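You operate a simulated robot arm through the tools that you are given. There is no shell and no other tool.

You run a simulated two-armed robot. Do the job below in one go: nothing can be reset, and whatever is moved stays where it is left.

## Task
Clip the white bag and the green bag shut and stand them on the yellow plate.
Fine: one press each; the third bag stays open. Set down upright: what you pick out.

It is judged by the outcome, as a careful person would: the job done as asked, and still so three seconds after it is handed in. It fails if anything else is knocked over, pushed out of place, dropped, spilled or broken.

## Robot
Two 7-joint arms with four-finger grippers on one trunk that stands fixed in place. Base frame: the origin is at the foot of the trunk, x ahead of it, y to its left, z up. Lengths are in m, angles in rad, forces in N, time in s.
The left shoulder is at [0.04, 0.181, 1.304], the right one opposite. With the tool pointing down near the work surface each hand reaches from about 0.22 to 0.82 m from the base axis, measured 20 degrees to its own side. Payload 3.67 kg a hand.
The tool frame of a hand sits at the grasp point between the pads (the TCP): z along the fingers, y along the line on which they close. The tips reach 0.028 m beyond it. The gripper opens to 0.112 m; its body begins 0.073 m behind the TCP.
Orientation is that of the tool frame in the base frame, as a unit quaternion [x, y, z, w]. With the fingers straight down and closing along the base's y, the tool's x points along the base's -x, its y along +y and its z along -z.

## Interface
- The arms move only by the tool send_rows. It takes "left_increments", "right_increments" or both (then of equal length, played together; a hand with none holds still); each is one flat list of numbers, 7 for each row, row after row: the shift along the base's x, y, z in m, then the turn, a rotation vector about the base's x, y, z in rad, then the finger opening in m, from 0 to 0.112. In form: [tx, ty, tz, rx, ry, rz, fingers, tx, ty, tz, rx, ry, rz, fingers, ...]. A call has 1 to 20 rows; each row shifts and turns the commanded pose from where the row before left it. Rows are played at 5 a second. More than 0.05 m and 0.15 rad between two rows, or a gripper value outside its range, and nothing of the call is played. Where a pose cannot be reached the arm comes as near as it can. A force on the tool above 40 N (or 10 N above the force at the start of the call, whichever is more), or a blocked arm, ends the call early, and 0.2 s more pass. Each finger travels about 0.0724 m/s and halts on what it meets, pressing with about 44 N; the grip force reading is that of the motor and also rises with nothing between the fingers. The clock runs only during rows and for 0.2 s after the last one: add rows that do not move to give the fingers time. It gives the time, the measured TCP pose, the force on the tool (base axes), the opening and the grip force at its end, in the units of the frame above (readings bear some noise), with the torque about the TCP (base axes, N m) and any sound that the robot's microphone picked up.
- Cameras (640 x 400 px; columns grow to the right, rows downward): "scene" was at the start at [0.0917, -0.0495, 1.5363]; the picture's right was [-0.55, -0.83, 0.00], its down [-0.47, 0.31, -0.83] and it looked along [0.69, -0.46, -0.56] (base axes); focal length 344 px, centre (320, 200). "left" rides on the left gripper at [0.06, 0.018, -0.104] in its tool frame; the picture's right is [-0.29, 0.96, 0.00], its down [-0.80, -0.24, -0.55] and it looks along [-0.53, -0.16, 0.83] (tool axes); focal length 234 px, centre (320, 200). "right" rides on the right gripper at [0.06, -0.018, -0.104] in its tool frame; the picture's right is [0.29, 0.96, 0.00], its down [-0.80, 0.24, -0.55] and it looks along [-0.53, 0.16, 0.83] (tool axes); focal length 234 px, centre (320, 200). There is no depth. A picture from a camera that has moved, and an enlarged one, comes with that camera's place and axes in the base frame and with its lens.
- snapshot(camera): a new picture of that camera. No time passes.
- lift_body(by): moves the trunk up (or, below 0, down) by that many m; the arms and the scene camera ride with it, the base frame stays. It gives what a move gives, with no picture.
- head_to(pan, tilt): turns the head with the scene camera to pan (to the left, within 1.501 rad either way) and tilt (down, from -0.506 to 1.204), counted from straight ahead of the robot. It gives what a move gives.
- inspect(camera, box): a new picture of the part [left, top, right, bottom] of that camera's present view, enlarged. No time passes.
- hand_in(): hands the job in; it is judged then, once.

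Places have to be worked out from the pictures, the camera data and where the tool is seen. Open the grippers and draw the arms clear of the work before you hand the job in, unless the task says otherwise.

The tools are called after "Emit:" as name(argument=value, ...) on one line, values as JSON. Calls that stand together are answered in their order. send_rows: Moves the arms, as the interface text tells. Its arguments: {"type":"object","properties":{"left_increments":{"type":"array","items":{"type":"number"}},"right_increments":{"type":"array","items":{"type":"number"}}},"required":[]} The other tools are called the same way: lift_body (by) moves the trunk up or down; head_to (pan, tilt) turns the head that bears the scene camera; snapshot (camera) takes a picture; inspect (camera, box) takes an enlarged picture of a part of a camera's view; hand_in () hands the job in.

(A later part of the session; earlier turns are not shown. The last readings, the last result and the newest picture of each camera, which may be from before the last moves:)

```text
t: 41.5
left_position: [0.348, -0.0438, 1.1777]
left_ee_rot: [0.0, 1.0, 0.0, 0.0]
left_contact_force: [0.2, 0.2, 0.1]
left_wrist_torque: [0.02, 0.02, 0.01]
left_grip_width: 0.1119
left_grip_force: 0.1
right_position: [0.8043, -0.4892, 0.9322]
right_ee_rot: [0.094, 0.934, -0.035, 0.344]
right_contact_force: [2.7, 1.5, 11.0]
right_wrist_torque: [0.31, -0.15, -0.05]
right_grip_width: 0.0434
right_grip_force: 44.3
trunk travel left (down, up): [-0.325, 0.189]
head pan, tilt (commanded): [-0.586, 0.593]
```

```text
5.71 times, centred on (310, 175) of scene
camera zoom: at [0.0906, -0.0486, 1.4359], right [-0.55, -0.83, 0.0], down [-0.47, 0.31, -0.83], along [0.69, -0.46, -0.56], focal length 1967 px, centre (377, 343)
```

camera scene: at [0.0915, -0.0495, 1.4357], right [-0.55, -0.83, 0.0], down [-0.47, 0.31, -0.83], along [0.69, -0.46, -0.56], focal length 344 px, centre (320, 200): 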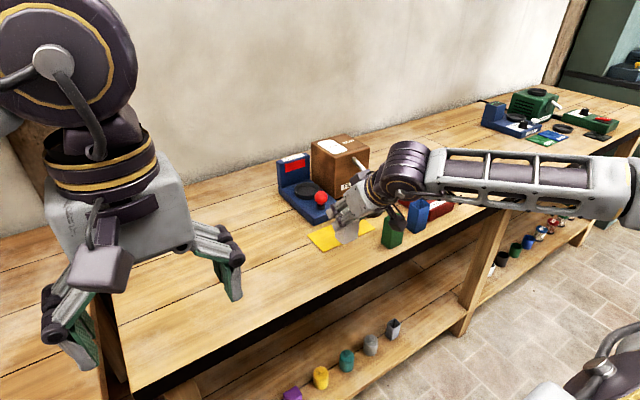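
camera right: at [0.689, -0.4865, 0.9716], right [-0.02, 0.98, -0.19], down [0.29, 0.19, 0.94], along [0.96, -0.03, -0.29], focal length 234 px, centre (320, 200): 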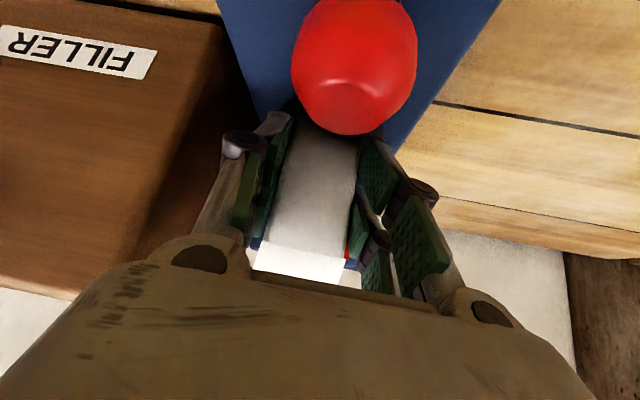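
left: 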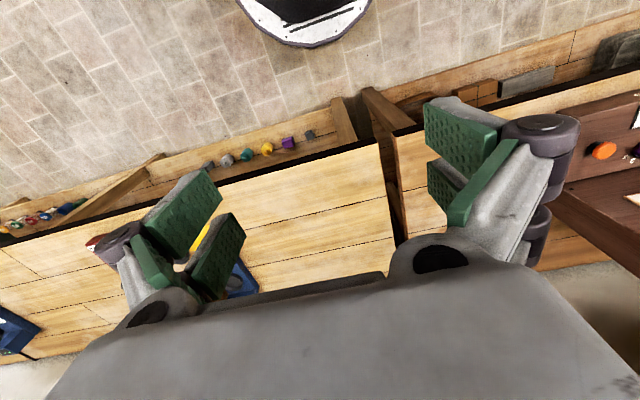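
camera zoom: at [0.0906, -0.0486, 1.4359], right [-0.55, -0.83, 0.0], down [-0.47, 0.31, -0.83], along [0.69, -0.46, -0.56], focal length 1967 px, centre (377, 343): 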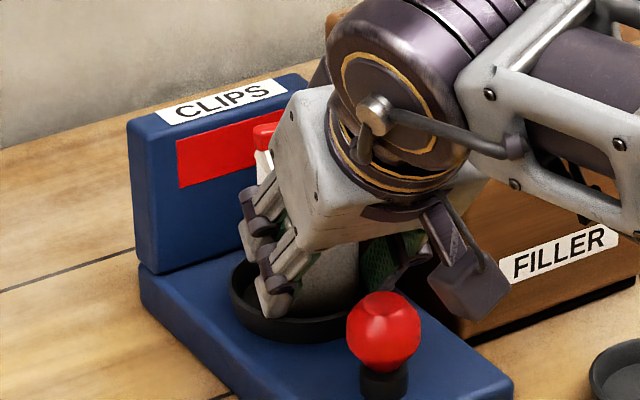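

Gripped at 0.0434 on the body; the 11 N upward force is fingertips touching the dish edge as they closed. I'll lift straight up slowly and check that the bag follows.

Emit:
send_rows(right_increments=[0, 0, 0.005, 0, 0, 0, 0.03, 0, 0, 0.01, 0, 0, 0, 0.03, 0, 0, 0.015, 0, 0, 0, 0.03, 0, 0, 0.02, 0, 0, 0, 0.03, 0, 0, 0, 0, 0, 0, 0.03])

Emit:
snapshot(camera="right")

Emit:
inspect(camera="scene", box=[260, 120, 360, 210])

```text
t: 42.7
left_position: [0.3489, -0.0427, 1.1764]
left_ee_rot: [0.0, 1.0, 0.0, -0.001]
left_contact_force: [-0.4, -0.1, 0.2]
left_wrist_torque: [-0.01, -0.01, 0.02]
left_grip_width: 0.1121
left_grip_force: 0.0
right_position: [0.8034, -0.4874, 0.979]
right_ee_rot: [0.093, 0.935, -0.034, 0.341]
right_contact_force: [0.2, 0.1, -2.1]
right_wrist_torque: [0.03, -0.02, -0.01]
right_grip_width: 0.0434
right_grip_force: 43.7
trunk travel left (down, up): [-0.325, 0.189]
head pan, tilt (commanded): [-0.586, 0.593]
```

```text
taken
camera right: at [0.6895, -0.4855, 1.0193], right [-0.03, 0.98, -0.19], down [0.3, 0.18, 0.94], along [0.95, -0.03, -0.3], focal length 234 px, centre (320, 200)
```

right: 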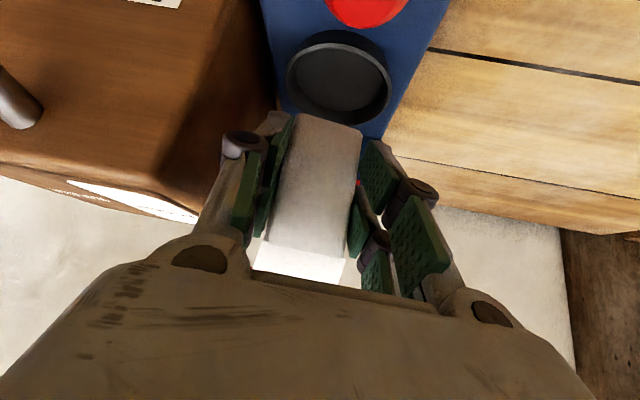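

```text
4.44 times, centred on (310, 165) of scene
camera zoom: at [0.0918, -0.0497, 1.4357], right [-0.55, -0.83, 0.0], down [-0.47, 0.31, -0.83], along [0.69, -0.46, -0.56], focal length 1530 px, centre (364, 356)
```

zoom: 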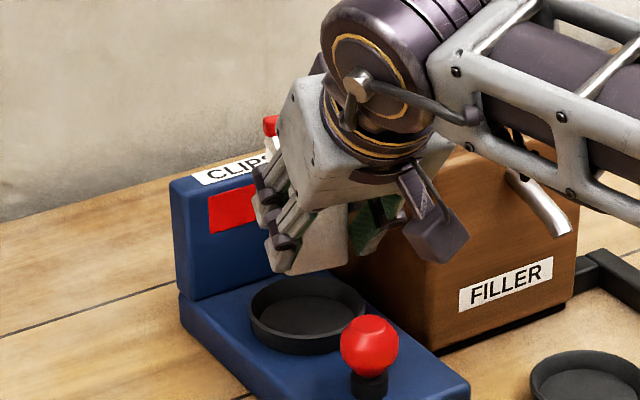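

The clipped bag came out cleanly, and the dish and knob are undisturbed. I'll raise it more, then carry it over the knob toward the plate's left end (bag centre target about (0.655,-0.440)), squaring the yaw.

Emit:
send_rows(right_increments=[0, 0, 0.025, 0, 0, 0, 0.03, 0, 0, 0.025, 0, 0, 0, 0.03, -0.02, 0.006, 0, 0, 0, 0.02, 0.03, -0.03, 0.008, 0, 0, 0, 0.035, 0.03, -0.03, 0.008, 0, 0, 0, 0.035, 0.03, -0.03, 0.008, 0, 0, 0, 0.035, 0.03, -0.03, 0.008, 0, 0, 0, 0.035, 0.03, -0.03, 0.0085, 0, 0, 0, 0.03, 0.03, -0.0065, 0.002, 0, 0, 0, 0.01, 0.03, 0, 0, 0, 0, 0, 0, 0.03])

Emit:
snapshot(camera="right")

Emit:
inspect(camera="scene", box=[270, 140, 430, 260])

```text
t: 44.9
left_position: [0.3484, -0.044, 1.1756]
left_ee_rot: [0.0, 1.0, 0.0, 0.0]
left_contact_force: [-0.1, 0.3, -0.4]
left_wrist_torque: [0.01, 0.0, 0.03]
left_grip_width: 0.1121
left_grip_force: 0.1
right_position: [0.6271, -0.442, 1.0295]
right_ee_rot: [-0.001, 0.94, 0.001, 0.342]
right_contact_force: [0.2, -0.4, -1.5]
right_wrist_torque: [0.05, 0.06, 0.0]
right_grip_width: 0.0434
right_grip_force: 43.9
trunk travel left (down, up): [-0.325, 0.189]
head pan, tilt (commanded): [-0.586, 0.593]
```

```text
taken
camera right: at [0.5138, -0.4611, 1.0695], right [-0.22, 0.96, -0.19], down [0.25, 0.24, 0.94], along [0.94, 0.16, -0.3], focal length 234 px, centre (320, 200)
```

right: 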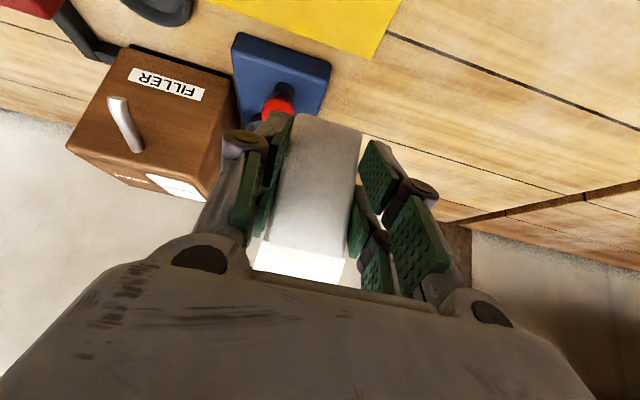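

```text
3.33 times, centred on (350, 200) of scene
camera zoom: at [0.0918, -0.0496, 1.4357], right [-0.55, -0.83, 0.0], down [-0.47, 0.31, -0.83], along [0.69, -0.46, -0.56], focal length 1147 px, centre (220, 200)
```

zoom: 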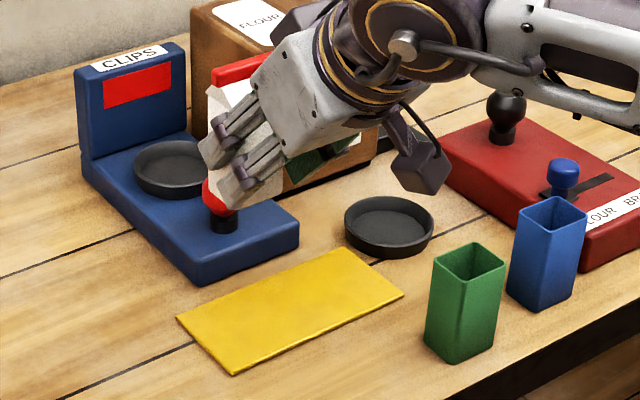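

The plate spans x 0.616–0.695, y −0.576 to −0.408, and the held bag's centre is over (0.655,-0.440). I'll lower to about 1 cm above the plate.

Emit:
send_rows(right_increments=[0, 0, -0.03, 0, 0, 0, 0.03, 0, 0, -0.03, 0, 0, 0, 0.03, 0, 0, -0.03, 0, 0, 0, 0.03, 0, 0, -0.025, 0, 0, 0, 0.03, 0, 0, 0, 0, 0, 0, 0.03])

Emit:
inspect(camera="scene", box=[280, 170, 400, 260])

Emit:
snapshot(camera="right")

```text
t: 46.1
left_position: [0.3486, -0.0426, 1.1762]
left_ee_rot: [-0.001, 1.0, -0.001, 0.0]
left_contact_force: [-0.3, 0.7, -0.5]
left_wrist_torque: [-0.05, -0.01, 0.01]
left_grip_width: 0.112
left_grip_force: 0.1
right_position: [0.6278, -0.4402, 0.9151]
right_ee_rot: [-0.001, 0.94, 0.001, 0.343]
right_contact_force: [0.2, -0.5, -1.8]
right_wrist_torque: [0.02, 0.01, 0.02]
right_grip_width: 0.0431
right_grip_force: 43.6
trunk travel left (down, up): [-0.325, 0.189]
head pan, tilt (commanded): [-0.586, 0.593]
```

```text
4.44 times, centred on (340, 215) of scene
camera zoom: at [0.0915, -0.0493, 1.4358], right [-0.55, -0.83, 0.0], down [-0.47, 0.31, -0.83], along [0.69, -0.46, -0.56], focal length 1530 px, centre (231, 133)
```

zoom: 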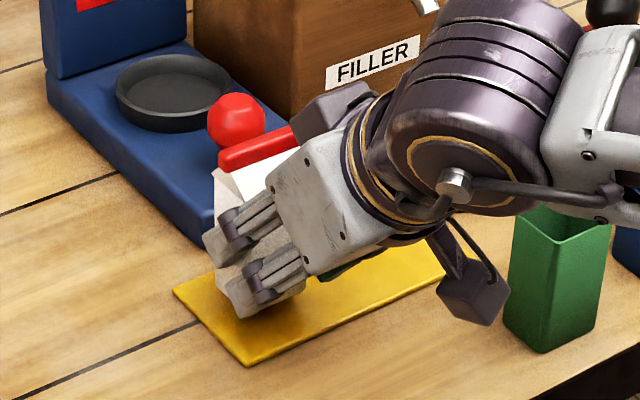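

```text
taken
camera right: at [0.5152, -0.4608, 0.9541], right [-0.22, 0.96, -0.19], down [0.25, 0.24, 0.94], along [0.94, 0.16, -0.3], focal length 234 px, centre (320, 200)
```

right: 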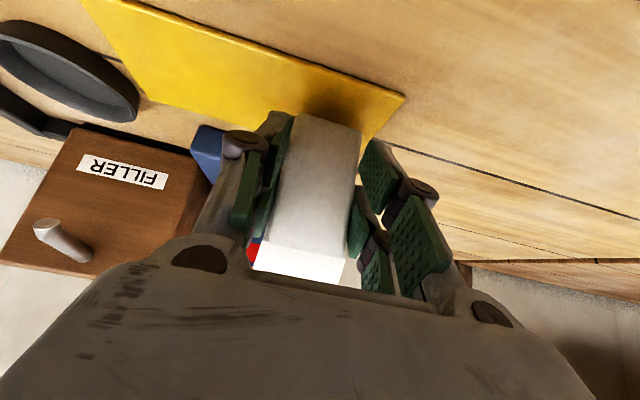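

Bag is ~1.4 cm above the plate, nicely inside its left end. Lowering in small steps until contact.

Emit:
send_rows(right_increments=[0, 0, -0.006, 0, 0, 0, 0.03, 0, 0, -0.003, 0, 0, 0, 0.03, 0, 0, -0.002, 0, 0, 0, 0.03, 0, 0, 0, 0, 0, 0, 0.03])

```text
t: 47.1
left_position: [0.3478, -0.044, 1.1771]
left_ee_rot: [0.001, 1.0, 0.001, 0.0]
left_contact_force: [0.1, -0.6, 0.0]
left_wrist_torque: [0.02, 0.02, 0.06]
left_grip_width: 0.1119
left_grip_force: 0.0
right_position: [0.6287, -0.4408, 0.9031]
right_ee_rot: [0.0, 0.94, 0.0, 0.342]
right_contact_force: [0.4, -0.3, -1.3]
right_wrist_torque: [0.02, 0.0, -0.01]
right_grip_width: 0.0434
right_grip_force: 43.9
trunk travel left (down, up): [-0.325, 0.189]
head pan, tilt (commanded): [-0.586, 0.593]
```

Emit:
send_rows(right_increments=[0, 0, -0.002, 0, 0, 0, 0.03, 0, 0, 0, 0, 0, 0, 0.03])

```text
t: 47.7
left_position: [0.3486, -0.0429, 1.1771]
left_ee_rot: [0.0, 1.0, 0.0, 0.0]
left_contact_force: [0.1, -0.9, 0.2]
left_wrist_torque: [0.01, 0.0, -0.04]
left_grip_width: 0.1119
left_grip_force: 0.1
right_position: [0.6282, -0.4395, 0.9026]
right_ee_rot: [-0.001, 0.939, 0.0, 0.344]
right_contact_force: [1.2, -1.5, 5.5]
right_wrist_torque: [-0.12, -0.12, -0.01]
right_grip_width: 0.0435
right_grip_force: 44.1
trunk travel left (down, up): [-0.325, 0.189]
head pan, tilt (commanded): [-0.586, 0.593]
```

Contact with the plate (5.5 N). I'll open the fingers and check that the bag stands on its own.

Emit:
send_rows(right_increments=[0, 0, 0.0005, 0, 0, 0, 0.044, 0, 0, 0, 0, 0, 0, 0.05, 0, 0, 0, 0, 0, 0, 0.056, 0, 0, 0, 0, 0, 0, 0.062, 0, 0, 0, 0, 0, 0, 0.062])

Emit:
inspect(camera="scene", box=[280, 170, 400, 260])

Emit:
snapshot(camera="right")

```text
t: 48.9
left_position: [0.3478, -0.0434, 1.1762]
left_ee_rot: [0.0, 1.0, 0.0, 0.0]
left_contact_force: [0.0, 0.0, 0.7]
left_wrist_torque: [-0.02, 0.01, 0.01]
left_grip_width: 0.112
left_grip_force: 0.0
right_position: [0.6293, -0.4412, 0.9023]
right_ee_rot: [-0.001, 0.939, 0.001, 0.343]
right_contact_force: [-0.1, -0.5, 0.1]
right_wrist_torque: [0.01, 0.01, 0.02]
right_grip_width: 0.0621
right_grip_force: 0.1
trunk travel left (down, up): [-0.325, 0.189]
head pan, tilt (commanded): [-0.586, 0.593]
```

```text
4.44 times, centred on (340, 215) of scene
camera zoom: at [0.0917, -0.0495, 1.4358], right [-0.55, -0.83, 0.0], down [-0.47, 0.31, -0.83], along [0.69, -0.46, -0.56], focal length 1530 px, centre (231, 133)
```

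zoom: 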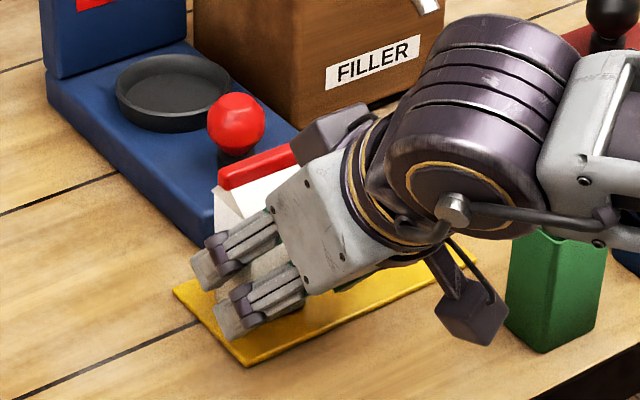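

```text
taken
camera right: at [0.5151, -0.4611, 0.9415], right [-0.22, 0.96, -0.19], down [0.25, 0.24, 0.94], along [0.94, 0.16, -0.3], focal length 234 px, centre (320, 200)
```

right: 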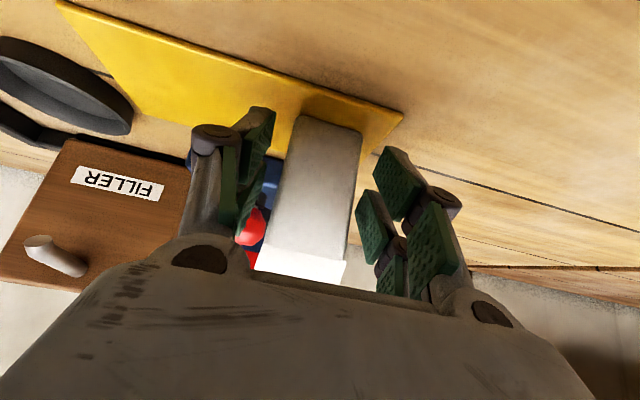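

The bag stands freely on the plate. I'll withdraw backward along the tool axis, away from the clip.

Emit:
send_rows(right_increments=[-0.01, 0, 0.01, 0, 0, 0, 0.062, -0.016, 0, 0.019, 0, 0, 0, 0.062, -0.02, 0, 0.023, 0, 0, 0, 0.062, -0.02, 0, 0.025, 0, 0, 0, 0.062, -0.01, 0, 0.03, 0, 0, 0, 0.062, 0, 0, 0.03, 0, 0, 0, 0.062, 0, 0, 0, 0, 0, 0, 0.062])

Emit:
snapshot(camera="scene")

Emit:
snapshot(camera="right")

```text
t: 50.5
left_position: [0.3477, -0.0429, 1.1749]
left_ee_rot: [0.0, 1.0, 0.0, 0.0]
left_contact_force: [1.1, 0.2, 0.2]
left_wrist_torque: [0.01, 0.0, -0.04]
left_grip_width: 0.1121
left_grip_force: 0.1
right_position: [0.5514, -0.4406, 1.0392]
right_ee_rot: [0.0, 0.94, 0.0, 0.342]
right_contact_force: [0.2, 0.3, -0.8]
right_wrist_torque: [-0.01, -0.02, -0.01]
right_grip_width: 0.0621
right_grip_force: 0.1
trunk travel left (down, up): [-0.325, 0.189]
head pan, tilt (commanded): [-0.586, 0.593]
```

```text
taken
camera scene: at [0.0918, -0.0498, 1.4357], right [-0.55, -0.83, 0.0], down [-0.47, 0.31, -0.83], along [0.69, -0.46, -0.56], focal length 344 px, centre (320, 200)
```

scene: 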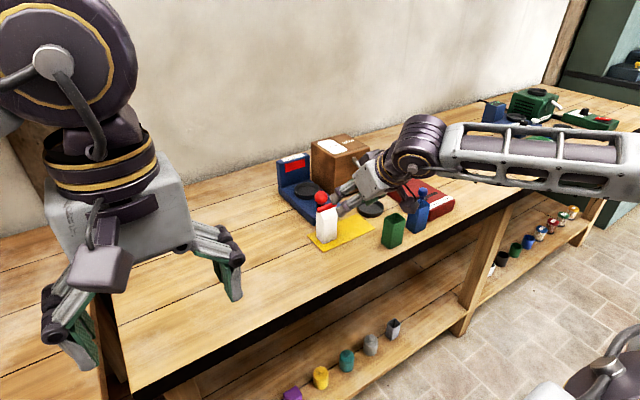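

```text
taken
camera right: at [0.4376, -0.4601, 1.0793], right [-0.22, 0.96, -0.19], down [0.25, 0.24, 0.94], along [0.94, 0.16, -0.3], focal length 234 px, centre (320, 200)
```

right: 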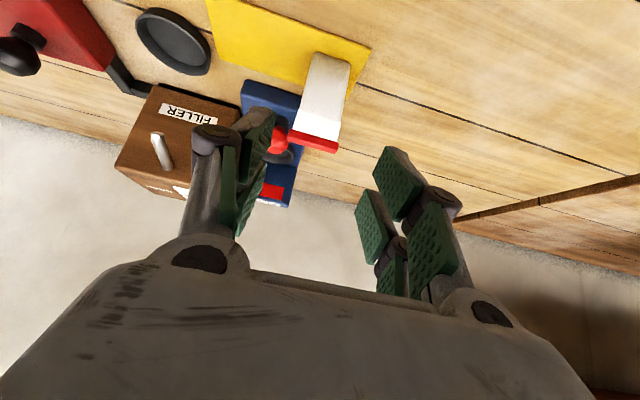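

Emit:
inspect(camera="scene", box=[280, 160, 440, 260])

Emit:
inspect(camera="right", box=[200, 0, 400, 200])

```text
4.00 times, centred on (360, 210) of scene
camera zoom: at [0.0918, -0.0498, 1.4357], right [-0.55, -0.83, 0.0], down [-0.47, 0.31, -0.83], along [0.69, -0.46, -0.56], focal length 1377 px, centre (160, 160)
```

zoom: 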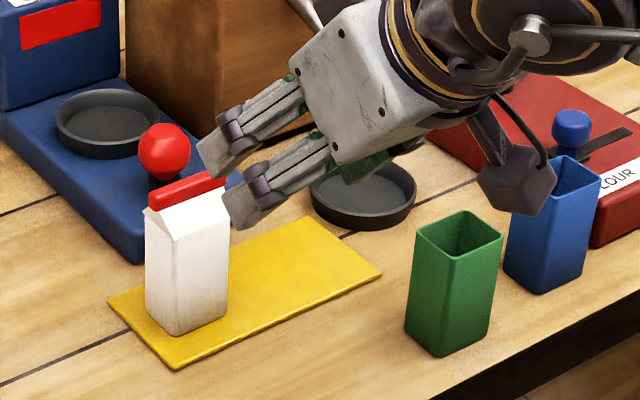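

```text
2.00 times, centred on (300, 100) of right
camera zoom: at [0.4376, -0.4601, 1.0793], right [-0.22, 0.96, -0.19], down [0.25, 0.24, 0.94], along [0.94, 0.16, -0.3], focal length 468 px, centre (360, 400)
```

zoom: 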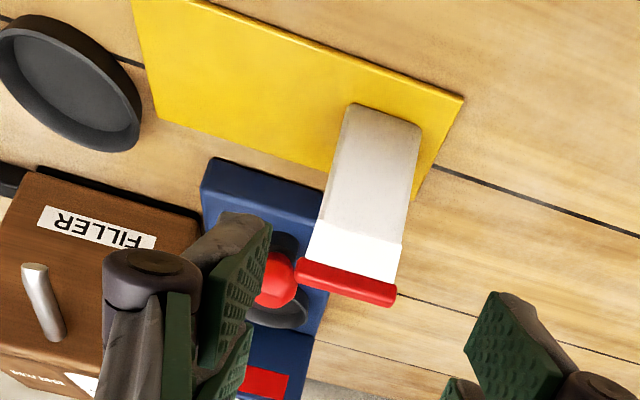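

White bag is clipped and upright on the left half of the plate. Now the green bag: I'll hover over it at about (0.553,-0.573) with the same 40° tilt and measure it with the wrist camera.

Emit:
send_rows(right_increments=[0.0005, -0.033, -0.002, 0, 0, 0, 0.062, 0.0005, -0.033, -0.002, 0, 0, 0, 0.062, 0.0005, -0.033, -0.002, 0, 0, 0, 0.062, 0, -0.033, -0.002, 0, 0, 0, 0.062, 0, 0, 0, 0, 0, 0, 0.062])

Emit:
snapshot(camera="right")

Emit:
inspect(camera="right", box=[220, 0, 420, 125])

Emit:
inspect(camera="scene", box=[300, 160, 460, 260])

```text
t: 51.7
left_position: [0.3481, -0.0428, 1.1768]
left_ee_rot: [0.0, 1.0, 0.0, 0.0]
left_contact_force: [-0.2, 0.1, -0.2]
left_wrist_torque: [-0.06, 0.01, 0.0]
left_grip_width: 0.1118
left_grip_force: 0.0
right_position: [0.554, -0.5727, 1.0308]
right_ee_rot: [-0.001, 0.939, 0.001, 0.343]
right_contact_force: [0.4, -0.9, 0.4]
right_wrist_torque: [0.0, 0.0, 0.0]
right_grip_width: 0.0619
right_grip_force: 0.1
trunk travel left (down, up): [-0.325, 0.189]
head pan, tilt (commanded): [-0.586, 0.593]
```

```text
taken
camera right: at [0.4401, -0.5914, 1.071], right [-0.22, 0.96, -0.19], down [0.25, 0.24, 0.94], along [0.94, 0.16, -0.3], focal length 234 px, centre (320, 200)
```

right: 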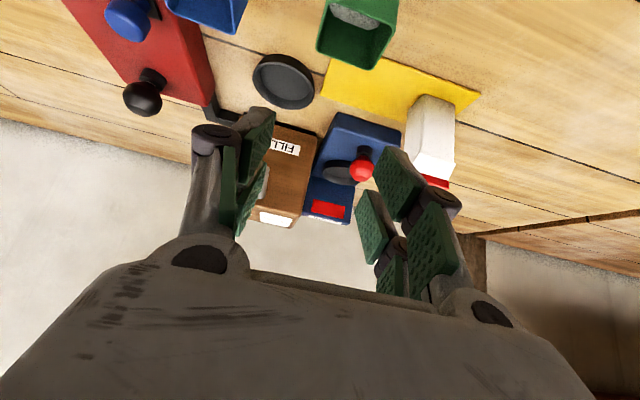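

```text
3.20 times, centred on (320, 62) of right
camera zoom: at [0.4401, -0.5914, 1.071], right [-0.22, 0.96, -0.19], down [0.25, 0.24, 0.94], along [0.94, 0.16, -0.3], focal length 749 px, centre (320, 640)
```

zoom: 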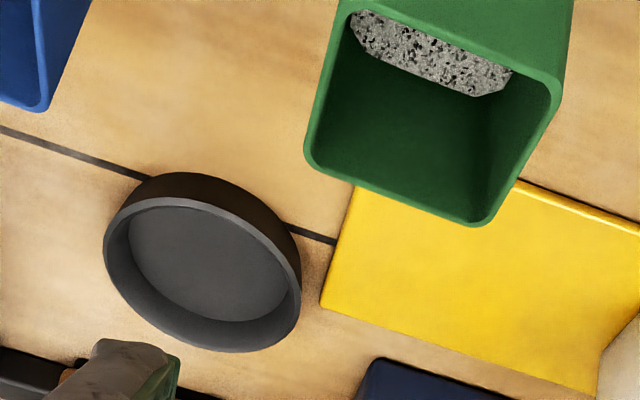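

```text
4.00 times, centred on (380, 210) of scene
camera zoom: at [0.0918, -0.049, 1.4358], right [-0.55, -0.83, 0.0], down [-0.47, 0.31, -0.83], along [0.69, -0.46, -0.56], focal length 1377 px, centre (80, 160)
```

zoom: 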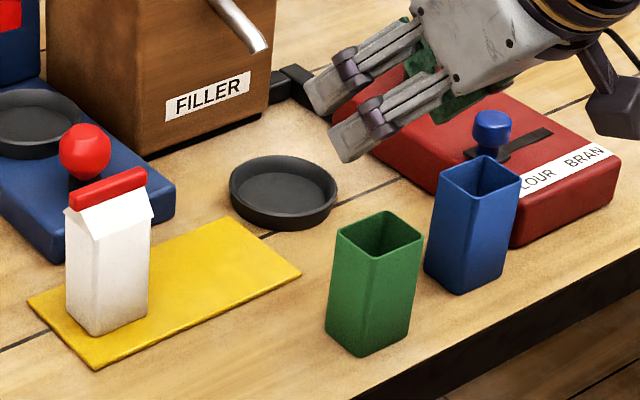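

Green rim centre works out at (0.5525,-0.5724), yaw ≈0, right under the tool. I'll descend straddling it to TCP z≈0.917.

Emit:
send_rows(right_increments=[-0.001, 0, -0.03, 0, 0, 0, 0.062, 0, 0, -0.03, 0, 0, 0, 0.062, 0, 0, -0.025, 0, 0, 0, 0.062, 0, 0, -0.015, 0, 0, 0, 0.062, 0, 0, -0.0135, 0, 0, 0, 0.062, 0, 0, 0, 0, 0, 0, 0.062])

Emit:
snapshot(camera="right")

Emit:
inspect(camera="scene", box=[320, 170, 440, 260])

```text
t: 53.1
left_position: [0.348, -0.0434, 1.1755]
left_ee_rot: [0.0, 1.0, -0.001, 0.0]
left_contact_force: [-0.6, -0.7, -0.6]
left_wrist_torque: [0.02, -0.04, 0.04]
left_grip_width: 0.112
left_grip_force: 0.1
right_position: [0.5524, -0.5725, 0.9177]
right_ee_rot: [0.0, 0.939, 0.001, 0.343]
right_contact_force: [0.4, 0.4, -0.2]
right_wrist_torque: [-0.03, -0.02, 0.04]
right_grip_width: 0.062
right_grip_force: 0.0
trunk travel left (down, up): [-0.325, 0.189]
head pan, tilt (commanded): [-0.586, 0.593]
```

```text
taken
camera right: at [0.4383, -0.5922, 0.957], right [-0.22, 0.96, -0.19], down [0.25, 0.24, 0.94], along [0.94, 0.16, -0.3], focal length 234 px, centre (320, 200)
```

right: 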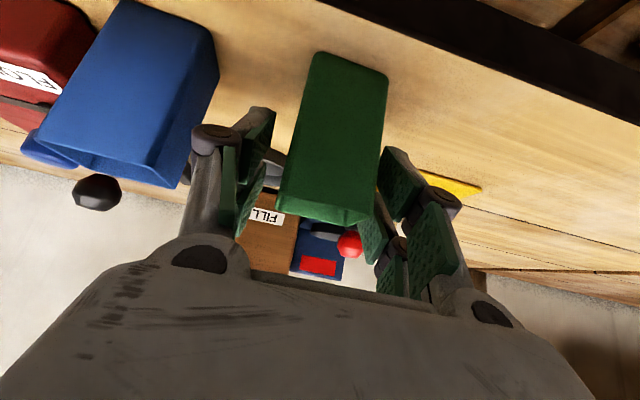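

```text
4.44 times, centred on (380, 215) of scene
camera zoom: at [0.0916, -0.0495, 1.4358], right [-0.55, -0.83, 0.0], down [-0.47, 0.31, -0.83], along [0.69, -0.46, -0.56], focal length 1530 px, centre (53, 133)
```

zoom: 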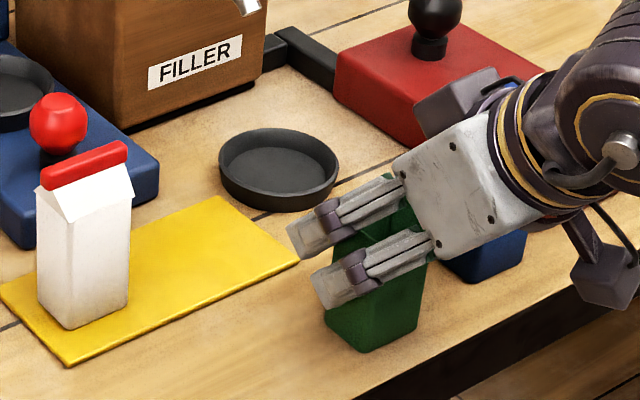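

Well centred and no contact, with the blue bag clear. I'll close and lift.

Emit:
send_rows(right_increments=[0, 0, 0, 0, 0, 0, 0.054, 0, 0, 0, 0, 0, 0, 0.046, 0, 0, 0, 0, 0, 0, 0.038, 0, 0, 0, 0, 0, 0, 0.03, 0, 0, 0, 0, 0, 0, 0.03, 0, 0, 0, 0, 0, 0, 0.03])

Emit:
snapshot(camera="right")

```text
t: 54.5
left_position: [0.3481, -0.0432, 1.1764]
left_ee_rot: [-0.001, 1.0, 0.001, 0.0]
left_contact_force: [0.0, -0.6, 0.0]
left_wrist_torque: [0.0, -0.01, 0.03]
left_grip_width: 0.1119
left_grip_force: 0.0
right_position: [0.553, -0.573, 0.9178]
right_ee_rot: [-0.001, 0.939, 0.0, 0.343]
right_contact_force: [0.0, 1.3, 1.0]
right_wrist_torque: [0.09, 0.02, 0.0]
right_grip_width: 0.0432
right_grip_force: 44.0
trunk travel left (down, up): [-0.325, 0.189]
head pan, tilt (commanded): [-0.586, 0.593]
```

```text
taken
camera right: at [0.4383, -0.5921, 0.9573], right [-0.22, 0.96, -0.19], down [0.25, 0.24, 0.94], along [0.94, 0.16, -0.3], focal length 234 px, centre (320, 200)
```

right: 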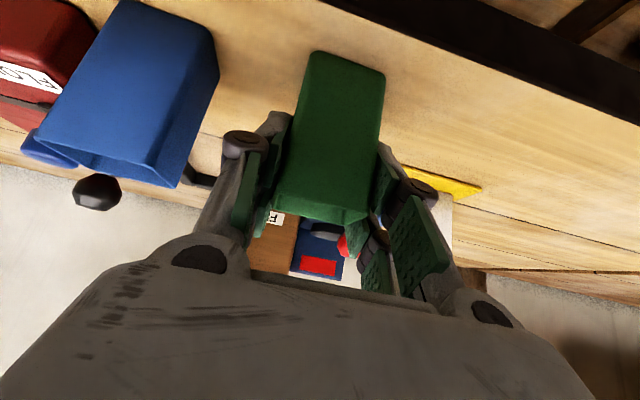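

Green bag held at 0.0432. I'll lift it straight up and check clearance from the blue bag.

Emit:
send_rows(right_increments=[0, 0, 0.01, 0, 0, 0, 0.03, 0, 0, 0.02, 0, 0, 0, 0.03, 0, 0, 0.03, 0, 0, 0, 0.03, 0, 0, 0.03, 0, 0, 0, 0.03, 0, 0, 0.035, 0, 0, 0, 0.03, 0, 0, 0, 0, 0, 0, 0.03])

Emit:
inspect(camera="scene", box=[300, 150, 460, 260])

```text
t: 55.9
left_position: [0.3491, -0.0437, 1.175]
left_ee_rot: [0.001, 1.0, 0.0, 0.0]
left_contact_force: [0.4, 0.2, -0.4]
left_wrist_torque: [0.0, 0.0, -0.01]
left_grip_width: 0.1118
left_grip_force: 0.1
right_position: [0.5512, -0.5743, 1.0412]
right_ee_rot: [-0.001, 0.94, 0.001, 0.342]
right_contact_force: [-1.1, 0.2, -1.6]
right_wrist_torque: [-0.04, 0.0, 0.02]
right_grip_width: 0.043
right_grip_force: 44.2
trunk travel left (down, up): [-0.325, 0.189]
head pan, tilt (commanded): [-0.586, 0.593]
```

```text
3.64 times, centred on (380, 205) of scene
camera zoom: at [0.0922, -0.0501, 1.4357], right [-0.55, -0.83, 0.0], down [-0.47, 0.31, -0.83], along [0.69, -0.46, -0.56], focal length 1252 px, centre (102, 182)
```

zoom: 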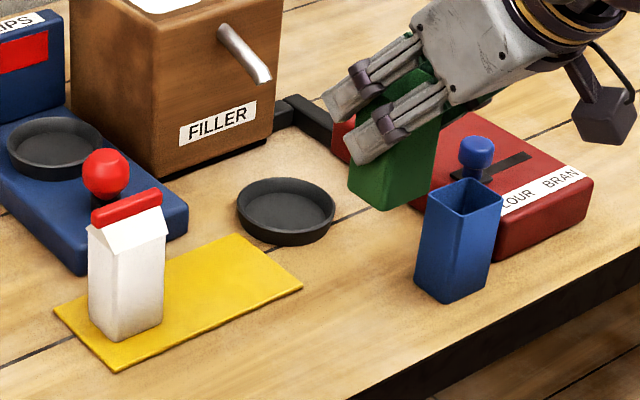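

Lifted cleanly and the blue bag is untouched. I'll carry the green bag toward the dish, moving across in y first and then forward, well above the white bag and the knob.

Emit:
send_rows(right_increments=[0.02, 0.0262, 0, 0, 0, -0.0222, 0.03, 0.02, 0.0262, 0, 0, 0, -0.0222, 0.03, 0.02, 0.0262, 0, 0, 0, -0.0222, 0.03, 0.033, 0, 0, 0, 0, -0.0222, 0.03, 0.0333, 0, 0, 0, 0, -0.0222, 0.03, 0.0333, 0, 0, 0, 0, -0.0222, 0.03, 0.0333, 0, 0, 0, 0, -0.0222, 0.03, 0.0333, 0, 0, 0, 0, -0.0222, 0.03, 0.0333, 0, 0, 0, 0, -0.0224, 0.03, 0, 0, 0, 0, 0, 0, 0.03])

Emit:
snapshot(camera="right")

Emit:
inspect(camera="scene", box=[260, 120, 400, 250])

```text
t: 58.1
left_position: [0.3484, -0.0433, 1.1766]
left_ee_rot: [-0.001, 1.0, 0.0, 0.0]
left_contact_force: [-0.9, 0.2, -0.4]
left_wrist_torque: [0.02, -0.01, 0.0]
left_grip_width: 0.1121
left_grip_force: 0.2
right_position: [0.8117, -0.4937, 1.0437]
right_ee_rot: [0.094, 0.935, -0.035, 0.34]
right_contact_force: [0.8, -0.2, -1.5]
right_wrist_torque: [-0.02, -0.05, 0.0]
right_grip_width: 0.0432
right_grip_force: 43.4
trunk travel left (down, up): [-0.325, 0.189]
head pan, tilt (commanded): [-0.586, 0.593]
```

```text
taken
camera right: at [0.6965, -0.4919, 1.0832], right [-0.03, 0.98, -0.19], down [0.3, 0.18, 0.94], along [0.95, -0.03, -0.3], focal length 234 px, centre (320, 200)
```

right: 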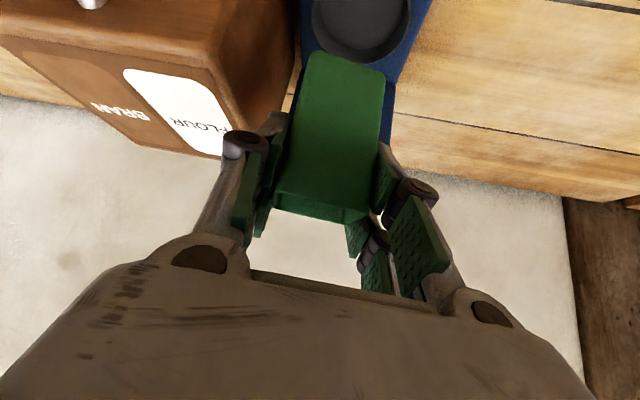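

```text
3.08 times, centred on (330, 185) of scene
camera zoom: at [0.0913, -0.0501, 1.4358], right [-0.55, -0.83, 0.0], down [-0.47, 0.31, -0.83], along [0.69, -0.46, -0.56], focal length 1059 px, centre (289, 246)
```

zoom: 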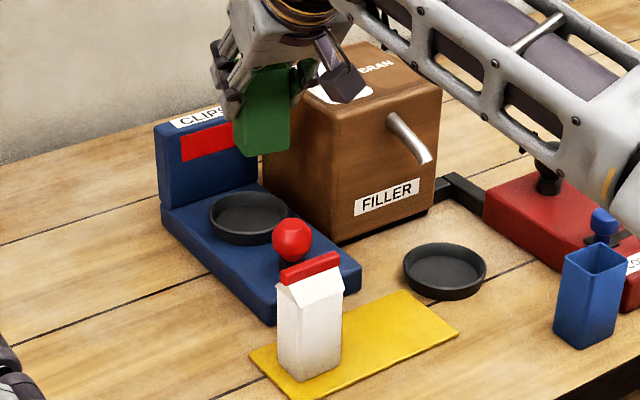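

On track, and the knobs on the red box are undisturbed. I'll finish the forward move and lower to 4 cm above the dish.

Emit:
send_rows(right_increments=[0.01, 0, 0, 0, 0, 0, 0.03, 0.0085, 0, 0, 0, 0, 0, 0.03, 0, 0, -0.025, 0, 0, 0, 0.03, 0, 0, -0.025, 0, 0, 0, 0.03, 0, 0, 0, 0, 0, 0, 0.03])

Emit:
snapshot(camera="right")

Emit:
inspect(camera="scene", box=[260, 130, 360, 220])

```text
t: 59.3
left_position: [0.348, -0.0429, 1.1769]
left_ee_rot: [-0.001, 1.0, 0.0, 0.001]
left_contact_force: [-0.4, 0.5, 0.3]
left_wrist_torque: [0.01, 0.0, 0.03]
left_grip_width: 0.1122
left_grip_force: 0.1
right_position: [0.8309, -0.4943, 0.9928]
right_ee_rot: [0.093, 0.935, -0.034, 0.341]
right_contact_force: [0.0, 0.7, 0.1]
right_wrist_torque: [0.01, 0.0, 0.03]
right_grip_width: 0.0432
right_grip_force: 44.2
trunk travel left (down, up): [-0.325, 0.189]
head pan, tilt (commanded): [-0.586, 0.593]
```

```text
taken
camera right: at [0.7149, -0.4917, 1.0323], right [-0.03, 0.98, -0.19], down [0.3, 0.19, 0.94], along [0.95, -0.03, -0.3], focal length 234 px, centre (320, 200)
```

right: 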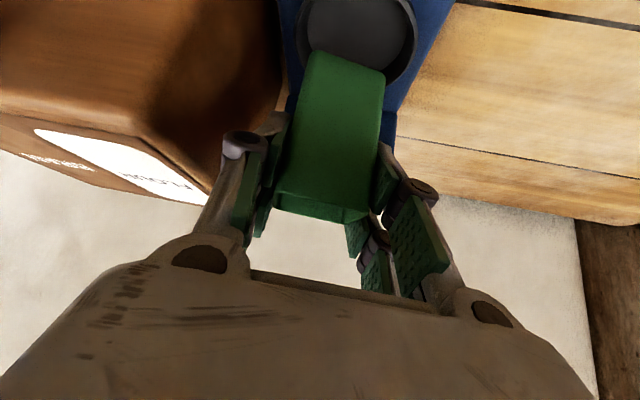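

```text
4.44 times, centred on (310, 175) of scene
camera zoom: at [0.0916, -0.0493, 1.4358], right [-0.55, -0.83, 0.0], down [-0.47, 0.31, -0.83], along [0.69, -0.46, -0.56], focal length 1530 px, centre (364, 311)
```

zoom: 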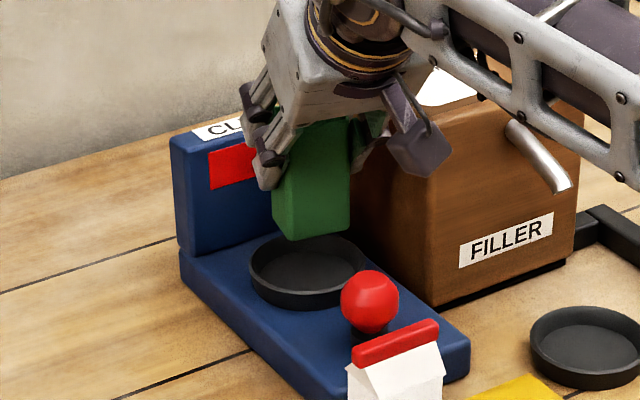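

I'll zoom in to check the bag's alignment with the dish before the final descent.

Emit:
inspect(camera="right", box=[270, 0, 430, 100])

Emit:
inspect(camera="scene", box=[285, 160, 335, 200])

```text
4.00 times, centred on (350, 50) of right
camera zoom: at [0.7149, -0.4917, 1.0323], right [-0.03, 0.98, -0.19], down [0.3, 0.19, 0.94], along [0.95, -0.03, -0.3], focal length 937 px, centre (200, 800)
```

zoom: 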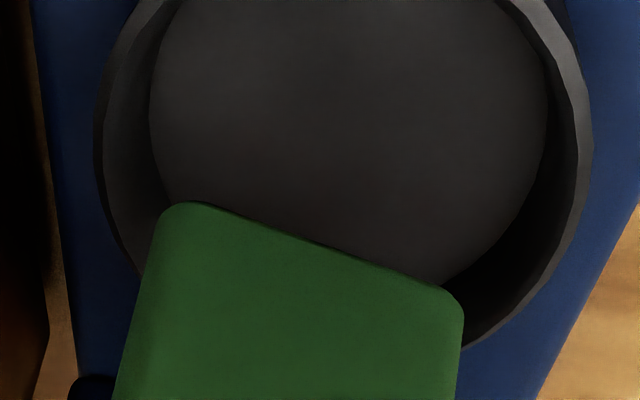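

```text
10.00 times, centred on (310, 180) of scene
camera zoom: at [0.0916, -0.0493, 1.4358], right [-0.55, -0.83, 0.0], down [-0.47, 0.31, -0.83], along [0.69, -0.46, -0.56], focal length 3442 px, centre (420, 400)
```

zoom: 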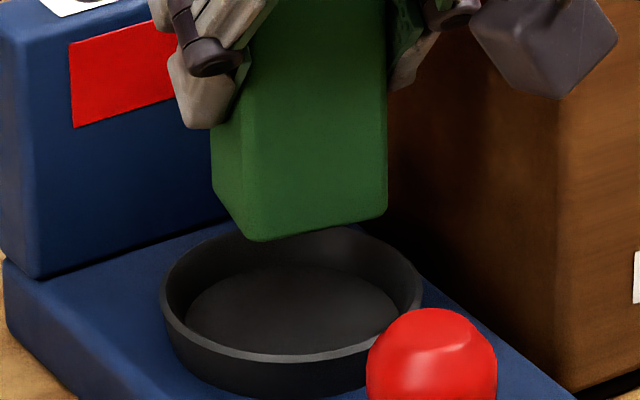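

The bag is about 3 mm off toward −y relative to the dish. I'll correct by (+1, +2.5) mm and lower to just above the floor.

Emit:
send_rows(right_increments=[0.001, 0.0025, -0.01, 0, 0, 0, 0.03, 0, 0, -0.015, 0, 0, 0, 0.03, 0, 0, -0.009, 0, 0, 0, 0.03, 0, 0, -0.004, 0, 0, 0, 0.03, 0, 0, 0, 0, 0, 0, 0.03])

Emit:
inspect(camera="scene", box=[285, 160, 335, 200])

Emit:
inspect(camera="right", box=[260, 0, 430, 120])

```text
t: 60.5
left_position: [0.3479, -0.0433, 1.1761]
left_ee_rot: [0.0, 1.0, -0.001, 0.0]
left_contact_force: [-0.5, -0.4, 0.5]
left_wrist_torque: [0.01, 0.01, -0.02]
left_grip_width: 0.112
left_grip_force: 0.1
right_position: [0.8329, -0.4932, 0.9541]
right_ee_rot: [0.093, 0.935, -0.035, 0.34]
right_contact_force: [-0.1, 0.8, -1.4]
right_wrist_torque: [0.0, -0.01, 0.02]
right_grip_width: 0.0433
right_grip_force: 44.1
trunk travel left (down, up): [-0.325, 0.189]
head pan, tilt (commanded): [-0.586, 0.593]
```

```text
10.00 times, centred on (310, 180) of scene
camera zoom: at [0.0919, -0.0497, 1.4357], right [-0.55, -0.83, 0.0], down [-0.47, 0.31, -0.83], along [0.69, -0.46, -0.56], focal length 3442 px, centre (420, 400)
```

zoom: 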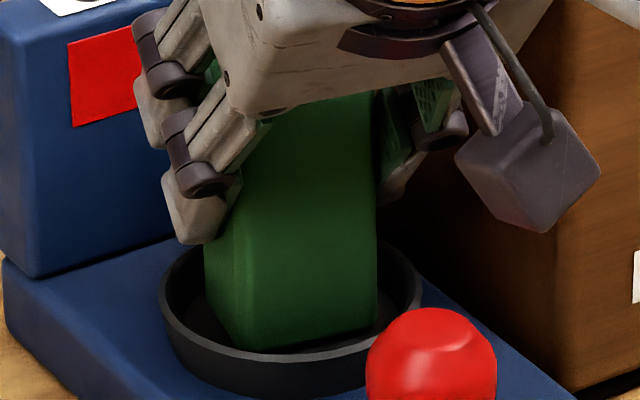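

```text
3.33 times, centred on (345, 60) of right
camera zoom: at [0.7168, -0.4891, 0.9941], right [-0.03, 0.98, -0.19], down [0.3, 0.19, 0.94], along [0.95, -0.03, -0.3], focal length 781 px, centre (237, 667)
```

zoom: 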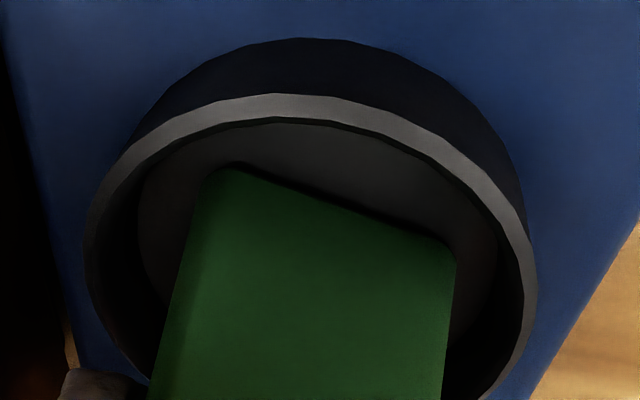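

Alignment is good, maybe 2 mm deep, so I'll shift −2 mm in x while lowering the last few millimetres to contact.

Emit:
send_rows(right_increments=[-0.002, 0, -0.001, 0, 0, 0, 0.03, 0, 0, -0.002, 0, 0, 0, 0.03, 0, 0, 0, 0, 0, 0, 0.03])

```text
t: 61.3
left_position: [0.348, -0.044, 1.1754]
left_ee_rot: [0.0, 1.0, 0.0, 0.0]
left_contact_force: [0.0, 0.2, 0.2]
left_wrist_torque: [0.0, 0.01, 0.05]
left_grip_width: 0.1121
left_grip_force: 0.0
right_position: [0.8294, -0.4916, 0.9523]
right_ee_rot: [0.093, 0.935, -0.033, 0.341]
right_contact_force: [0.5, -0.4, 2.1]
right_wrist_torque: [0.04, 0.03, -0.02]
right_grip_width: 0.0433
right_grip_force: 43.9
trunk travel left (down, up): [-0.325, 0.189]
head pan, tilt (commanded): [-0.586, 0.593]
```

Light contact on the dish floor. I'll release by opening slowly to 0.06.

Emit:
send_rows(right_increments=[0, 0, -0.0005, 0, 0, 0, 0.03, 0, 0, 0, 0, 0, 0, 0.042, 0, 0, 0, 0, 0, 0, 0.048, 0, 0, 0, 0, 0, 0, 0.054, 0, 0, 0, 0, 0, 0, 0.06, 0, 0, 0, 0, 0, 0, 0.06])

Emit:
inspect(camera="scene", box=[275, 150, 345, 210])

Emit:
snapshot(camera="right")

```text
t: 62.7
left_position: [0.3481, -0.0424, 1.1759]
left_ee_rot: [0.0, 1.0, 0.0, 0.0]
left_contact_force: [-0.3, 0.8, -0.1]
left_wrist_torque: [0.0, -0.01, -0.03]
left_grip_width: 0.112
left_grip_force: 0.0
right_position: [0.8299, -0.4912, 0.9513]
right_ee_rot: [0.093, 0.935, -0.034, 0.341]
right_contact_force: [0.1, -0.3, 0.0]
right_wrist_torque: [0.02, -0.03, 0.01]
right_grip_width: 0.06
right_grip_force: 0.0
trunk travel left (down, up): [-0.325, 0.189]
head pan, tilt (commanded): [-0.586, 0.593]
```

```text
6.67 times, centred on (310, 180) of scene
camera zoom: at [0.0917, -0.0495, 1.4358], right [-0.55, -0.83, 0.0], down [-0.47, 0.31, -0.83], along [0.69, -0.46, -0.56], focal length 2294 px, centre (387, 333)
```

zoom: 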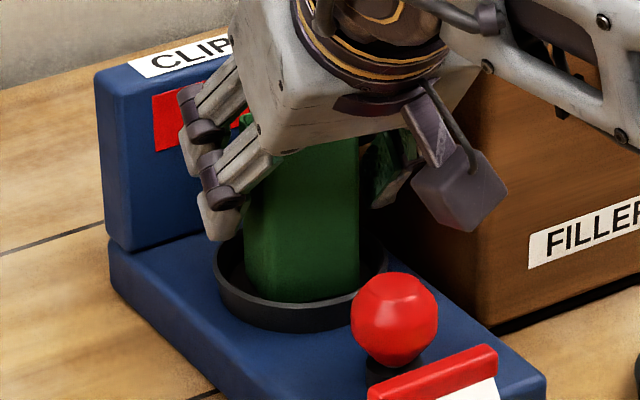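

```text
taken
camera right: at [0.7152, -0.4884, 0.9907], right [-0.03, 0.98, -0.19], down [0.3, 0.19, 0.94], along [0.95, -0.03, -0.3], focal length 234 px, centre (320, 200)
```

right: 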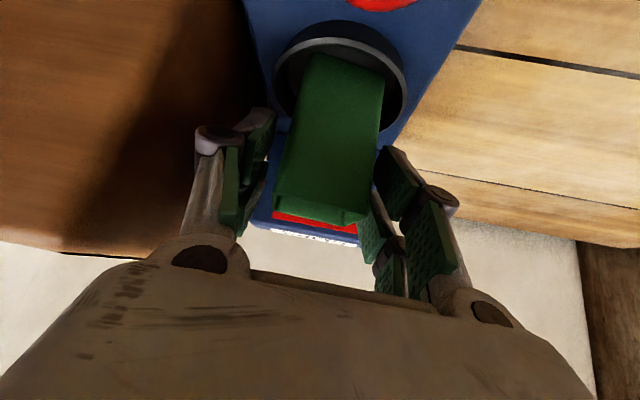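

Green bag stands in the dish. I'll lift the hand straight up, then move over the knob with 25° tilt and closed fingers as before.

Emit:
send_rows(right_increments=[0, 0, 0.015, 0, 0, 0, 0.06, 0, 0, 0.025, 0, 0, 0, 0.06, 0, 0, 0.03, 0, 0, 0, 0.06, 0, 0, 0.03, 0, 0, 0, 0.06, -0.027, 0.001, 0, 0.0173, 0.0855, 0, 0.04, -0.027, 0.002, 0, 0.0173, 0.0855, 0, 0.02, -0.027, 0.002, 0, 0.0173, 0.0855, 0, 0.0, 0, 0, 0, 0, 0, 0, 0.0, 0, 0, 0, 0, 0, 0, 0.0])

Emit:
snapshot(camera="right")

Emit:
inspect(camera="scene", box=[270, 120, 370, 230])

```text
t: 64.7
left_position: [0.3482, -0.044, 1.1754]
left_ee_rot: [0.0, 1.0, 0.001, 0.0]
left_contact_force: [-0.3, -0.2, -0.9]
left_wrist_torque: [-0.02, 0.01, 0.0]
left_grip_width: 0.112
left_grip_force: 0.0
right_position: [0.7498, -0.4875, 1.0503]
right_ee_rot: [0.096, 0.971, -0.022, 0.216]
right_contact_force: [0.1, 0.4, -0.5]
right_wrist_torque: [0.0, -0.06, -0.01]
right_grip_width: 0.0
right_grip_force: 35.2
trunk travel left (down, up): [-0.325, 0.189]
head pan, tilt (commanded): [-0.586, 0.593]
```

```text
taken
camera right: at [0.6483, -0.4874, 1.1176], right [-0.07, 0.99, -0.12], down [0.53, 0.14, 0.84], along [0.85, -0.01, -0.53], focal length 234 px, centre (320, 200)
```

right: 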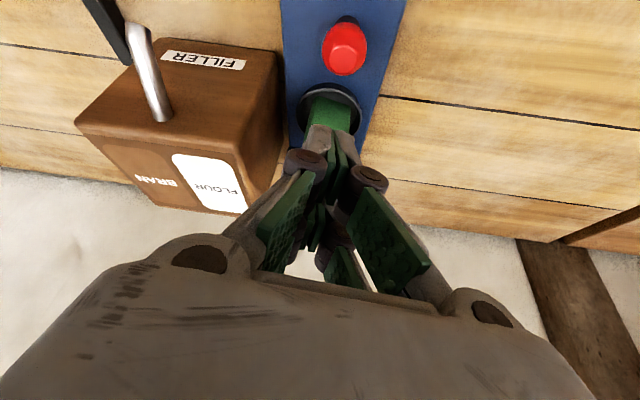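

```text
3.64 times, centred on (320, 175) of scene
camera zoom: at [0.0917, -0.0495, 1.4358], right [-0.55, -0.83, 0.0], down [-0.47, 0.31, -0.83], along [0.69, -0.46, -0.56], focal length 1252 px, centre (320, 291)
```

zoom: 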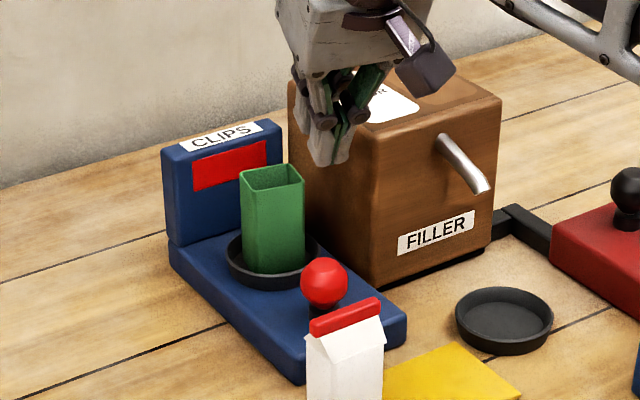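

The green bag is upright in the dish and the fingertips are above the knob. I'll descend to just above it, watching clearance from the white bag.

Emit:
send_rows(right_increments=[-0.001, 0.002, -0.025, 0, 0, 0, 0.0, 0, 0, -0.025, 0, 0, 0, 0.0, 0, 0, -0.02, 0, 0, 0, 0.0, 0, 0, -0.01, 0, 0, 0, 0.0, 0, 0, 0, 0, 0, 0, 0.0])

Emit:
inspect(camera="scene", box=[270, 130, 370, 230])

```text
t: 65.9
left_position: [0.3487, -0.0437, 1.1758]
left_ee_rot: [0.001, 1.0, 0.0, 0.0]
left_contact_force: [0.1, -1.3, -0.5]
left_wrist_torque: [-0.02, 0.02, 0.0]
left_grip_width: 0.1122
left_grip_force: 0.1
right_position: [0.7473, -0.4858, 0.9694]
right_ee_rot: [0.097, 0.971, -0.022, 0.216]
right_contact_force: [0.7, 0.2, -0.1]
right_wrist_torque: [-0.02, -0.02, 0.01]
right_grip_width: 0.0001
right_grip_force: 35.9
trunk travel left (down, up): [-0.325, 0.189]
head pan, tilt (commanded): [-0.586, 0.593]
```

```text
4.00 times, centred on (320, 180) of scene
camera zoom: at [0.0916, -0.0494, 1.4358], right [-0.55, -0.83, 0.0], down [-0.47, 0.31, -0.83], along [0.69, -0.46, -0.56], focal length 1377 px, centre (320, 280)
```

zoom: 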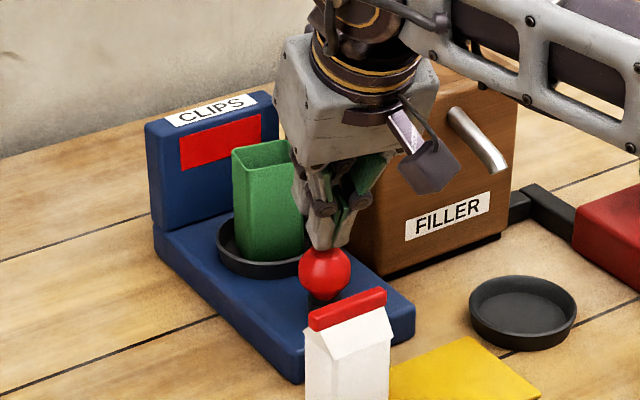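

Fingertips are just over the knob with nothing else touched. Now the single press, down in small steps to the height where it clicked before.

Emit:
send_rows(right_increments=[0, 0, -0.006, 0, 0, 0, 0.0, 0, 0, -0.004, 0, 0, 0, 0.0, 0, 0, -0.003, 0, 0, 0, 0.0, 0, 0, -0.002, 0, 0, 0, 0.0, 0, 0, -0.002, 0, 0, 0, 0.0])

Emit:
inspect(camera="scene", box=[270, 130, 370, 230])

```text
t: 67.1
left_position: [0.3488, -0.0426, 1.1763]
left_ee_rot: [0.0, 1.0, 0.0, 0.0]
left_contact_force: [0.7, 0.0, 0.5]
left_wrist_torque: [0.0, -0.01, 0.01]
left_grip_width: 0.112
left_grip_force: 0.1
right_position: [0.7484, -0.4845, 0.9541]
right_ee_rot: [0.097, 0.971, -0.022, 0.217]
right_contact_force: [-0.8, -0.9, 4.0]
right_wrist_torque: [-0.03, 0.09, 0.03]
right_grip_width: 0.0061
right_grip_force: 35.4
trunk travel left (down, up): [-0.325, 0.189]
head pan, tilt (commanded): [-0.586, 0.593]
```

```text
4.00 times, centred on (320, 180) of scene
camera zoom: at [0.0911, -0.0494, 1.4358], right [-0.55, -0.83, 0.0], down [-0.47, 0.31, -0.83], along [0.69, -0.46, -0.56], focal length 1377 px, centre (320, 280)
```

zoom: 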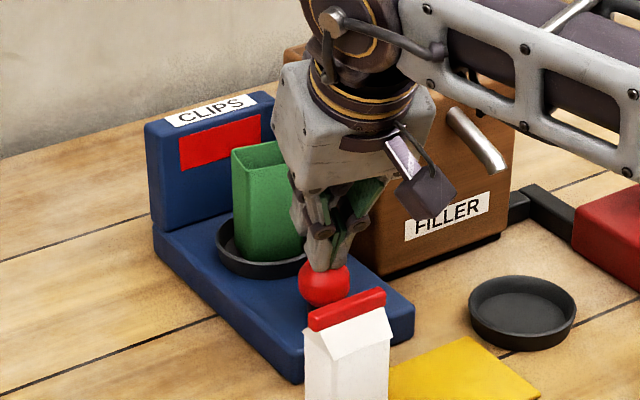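

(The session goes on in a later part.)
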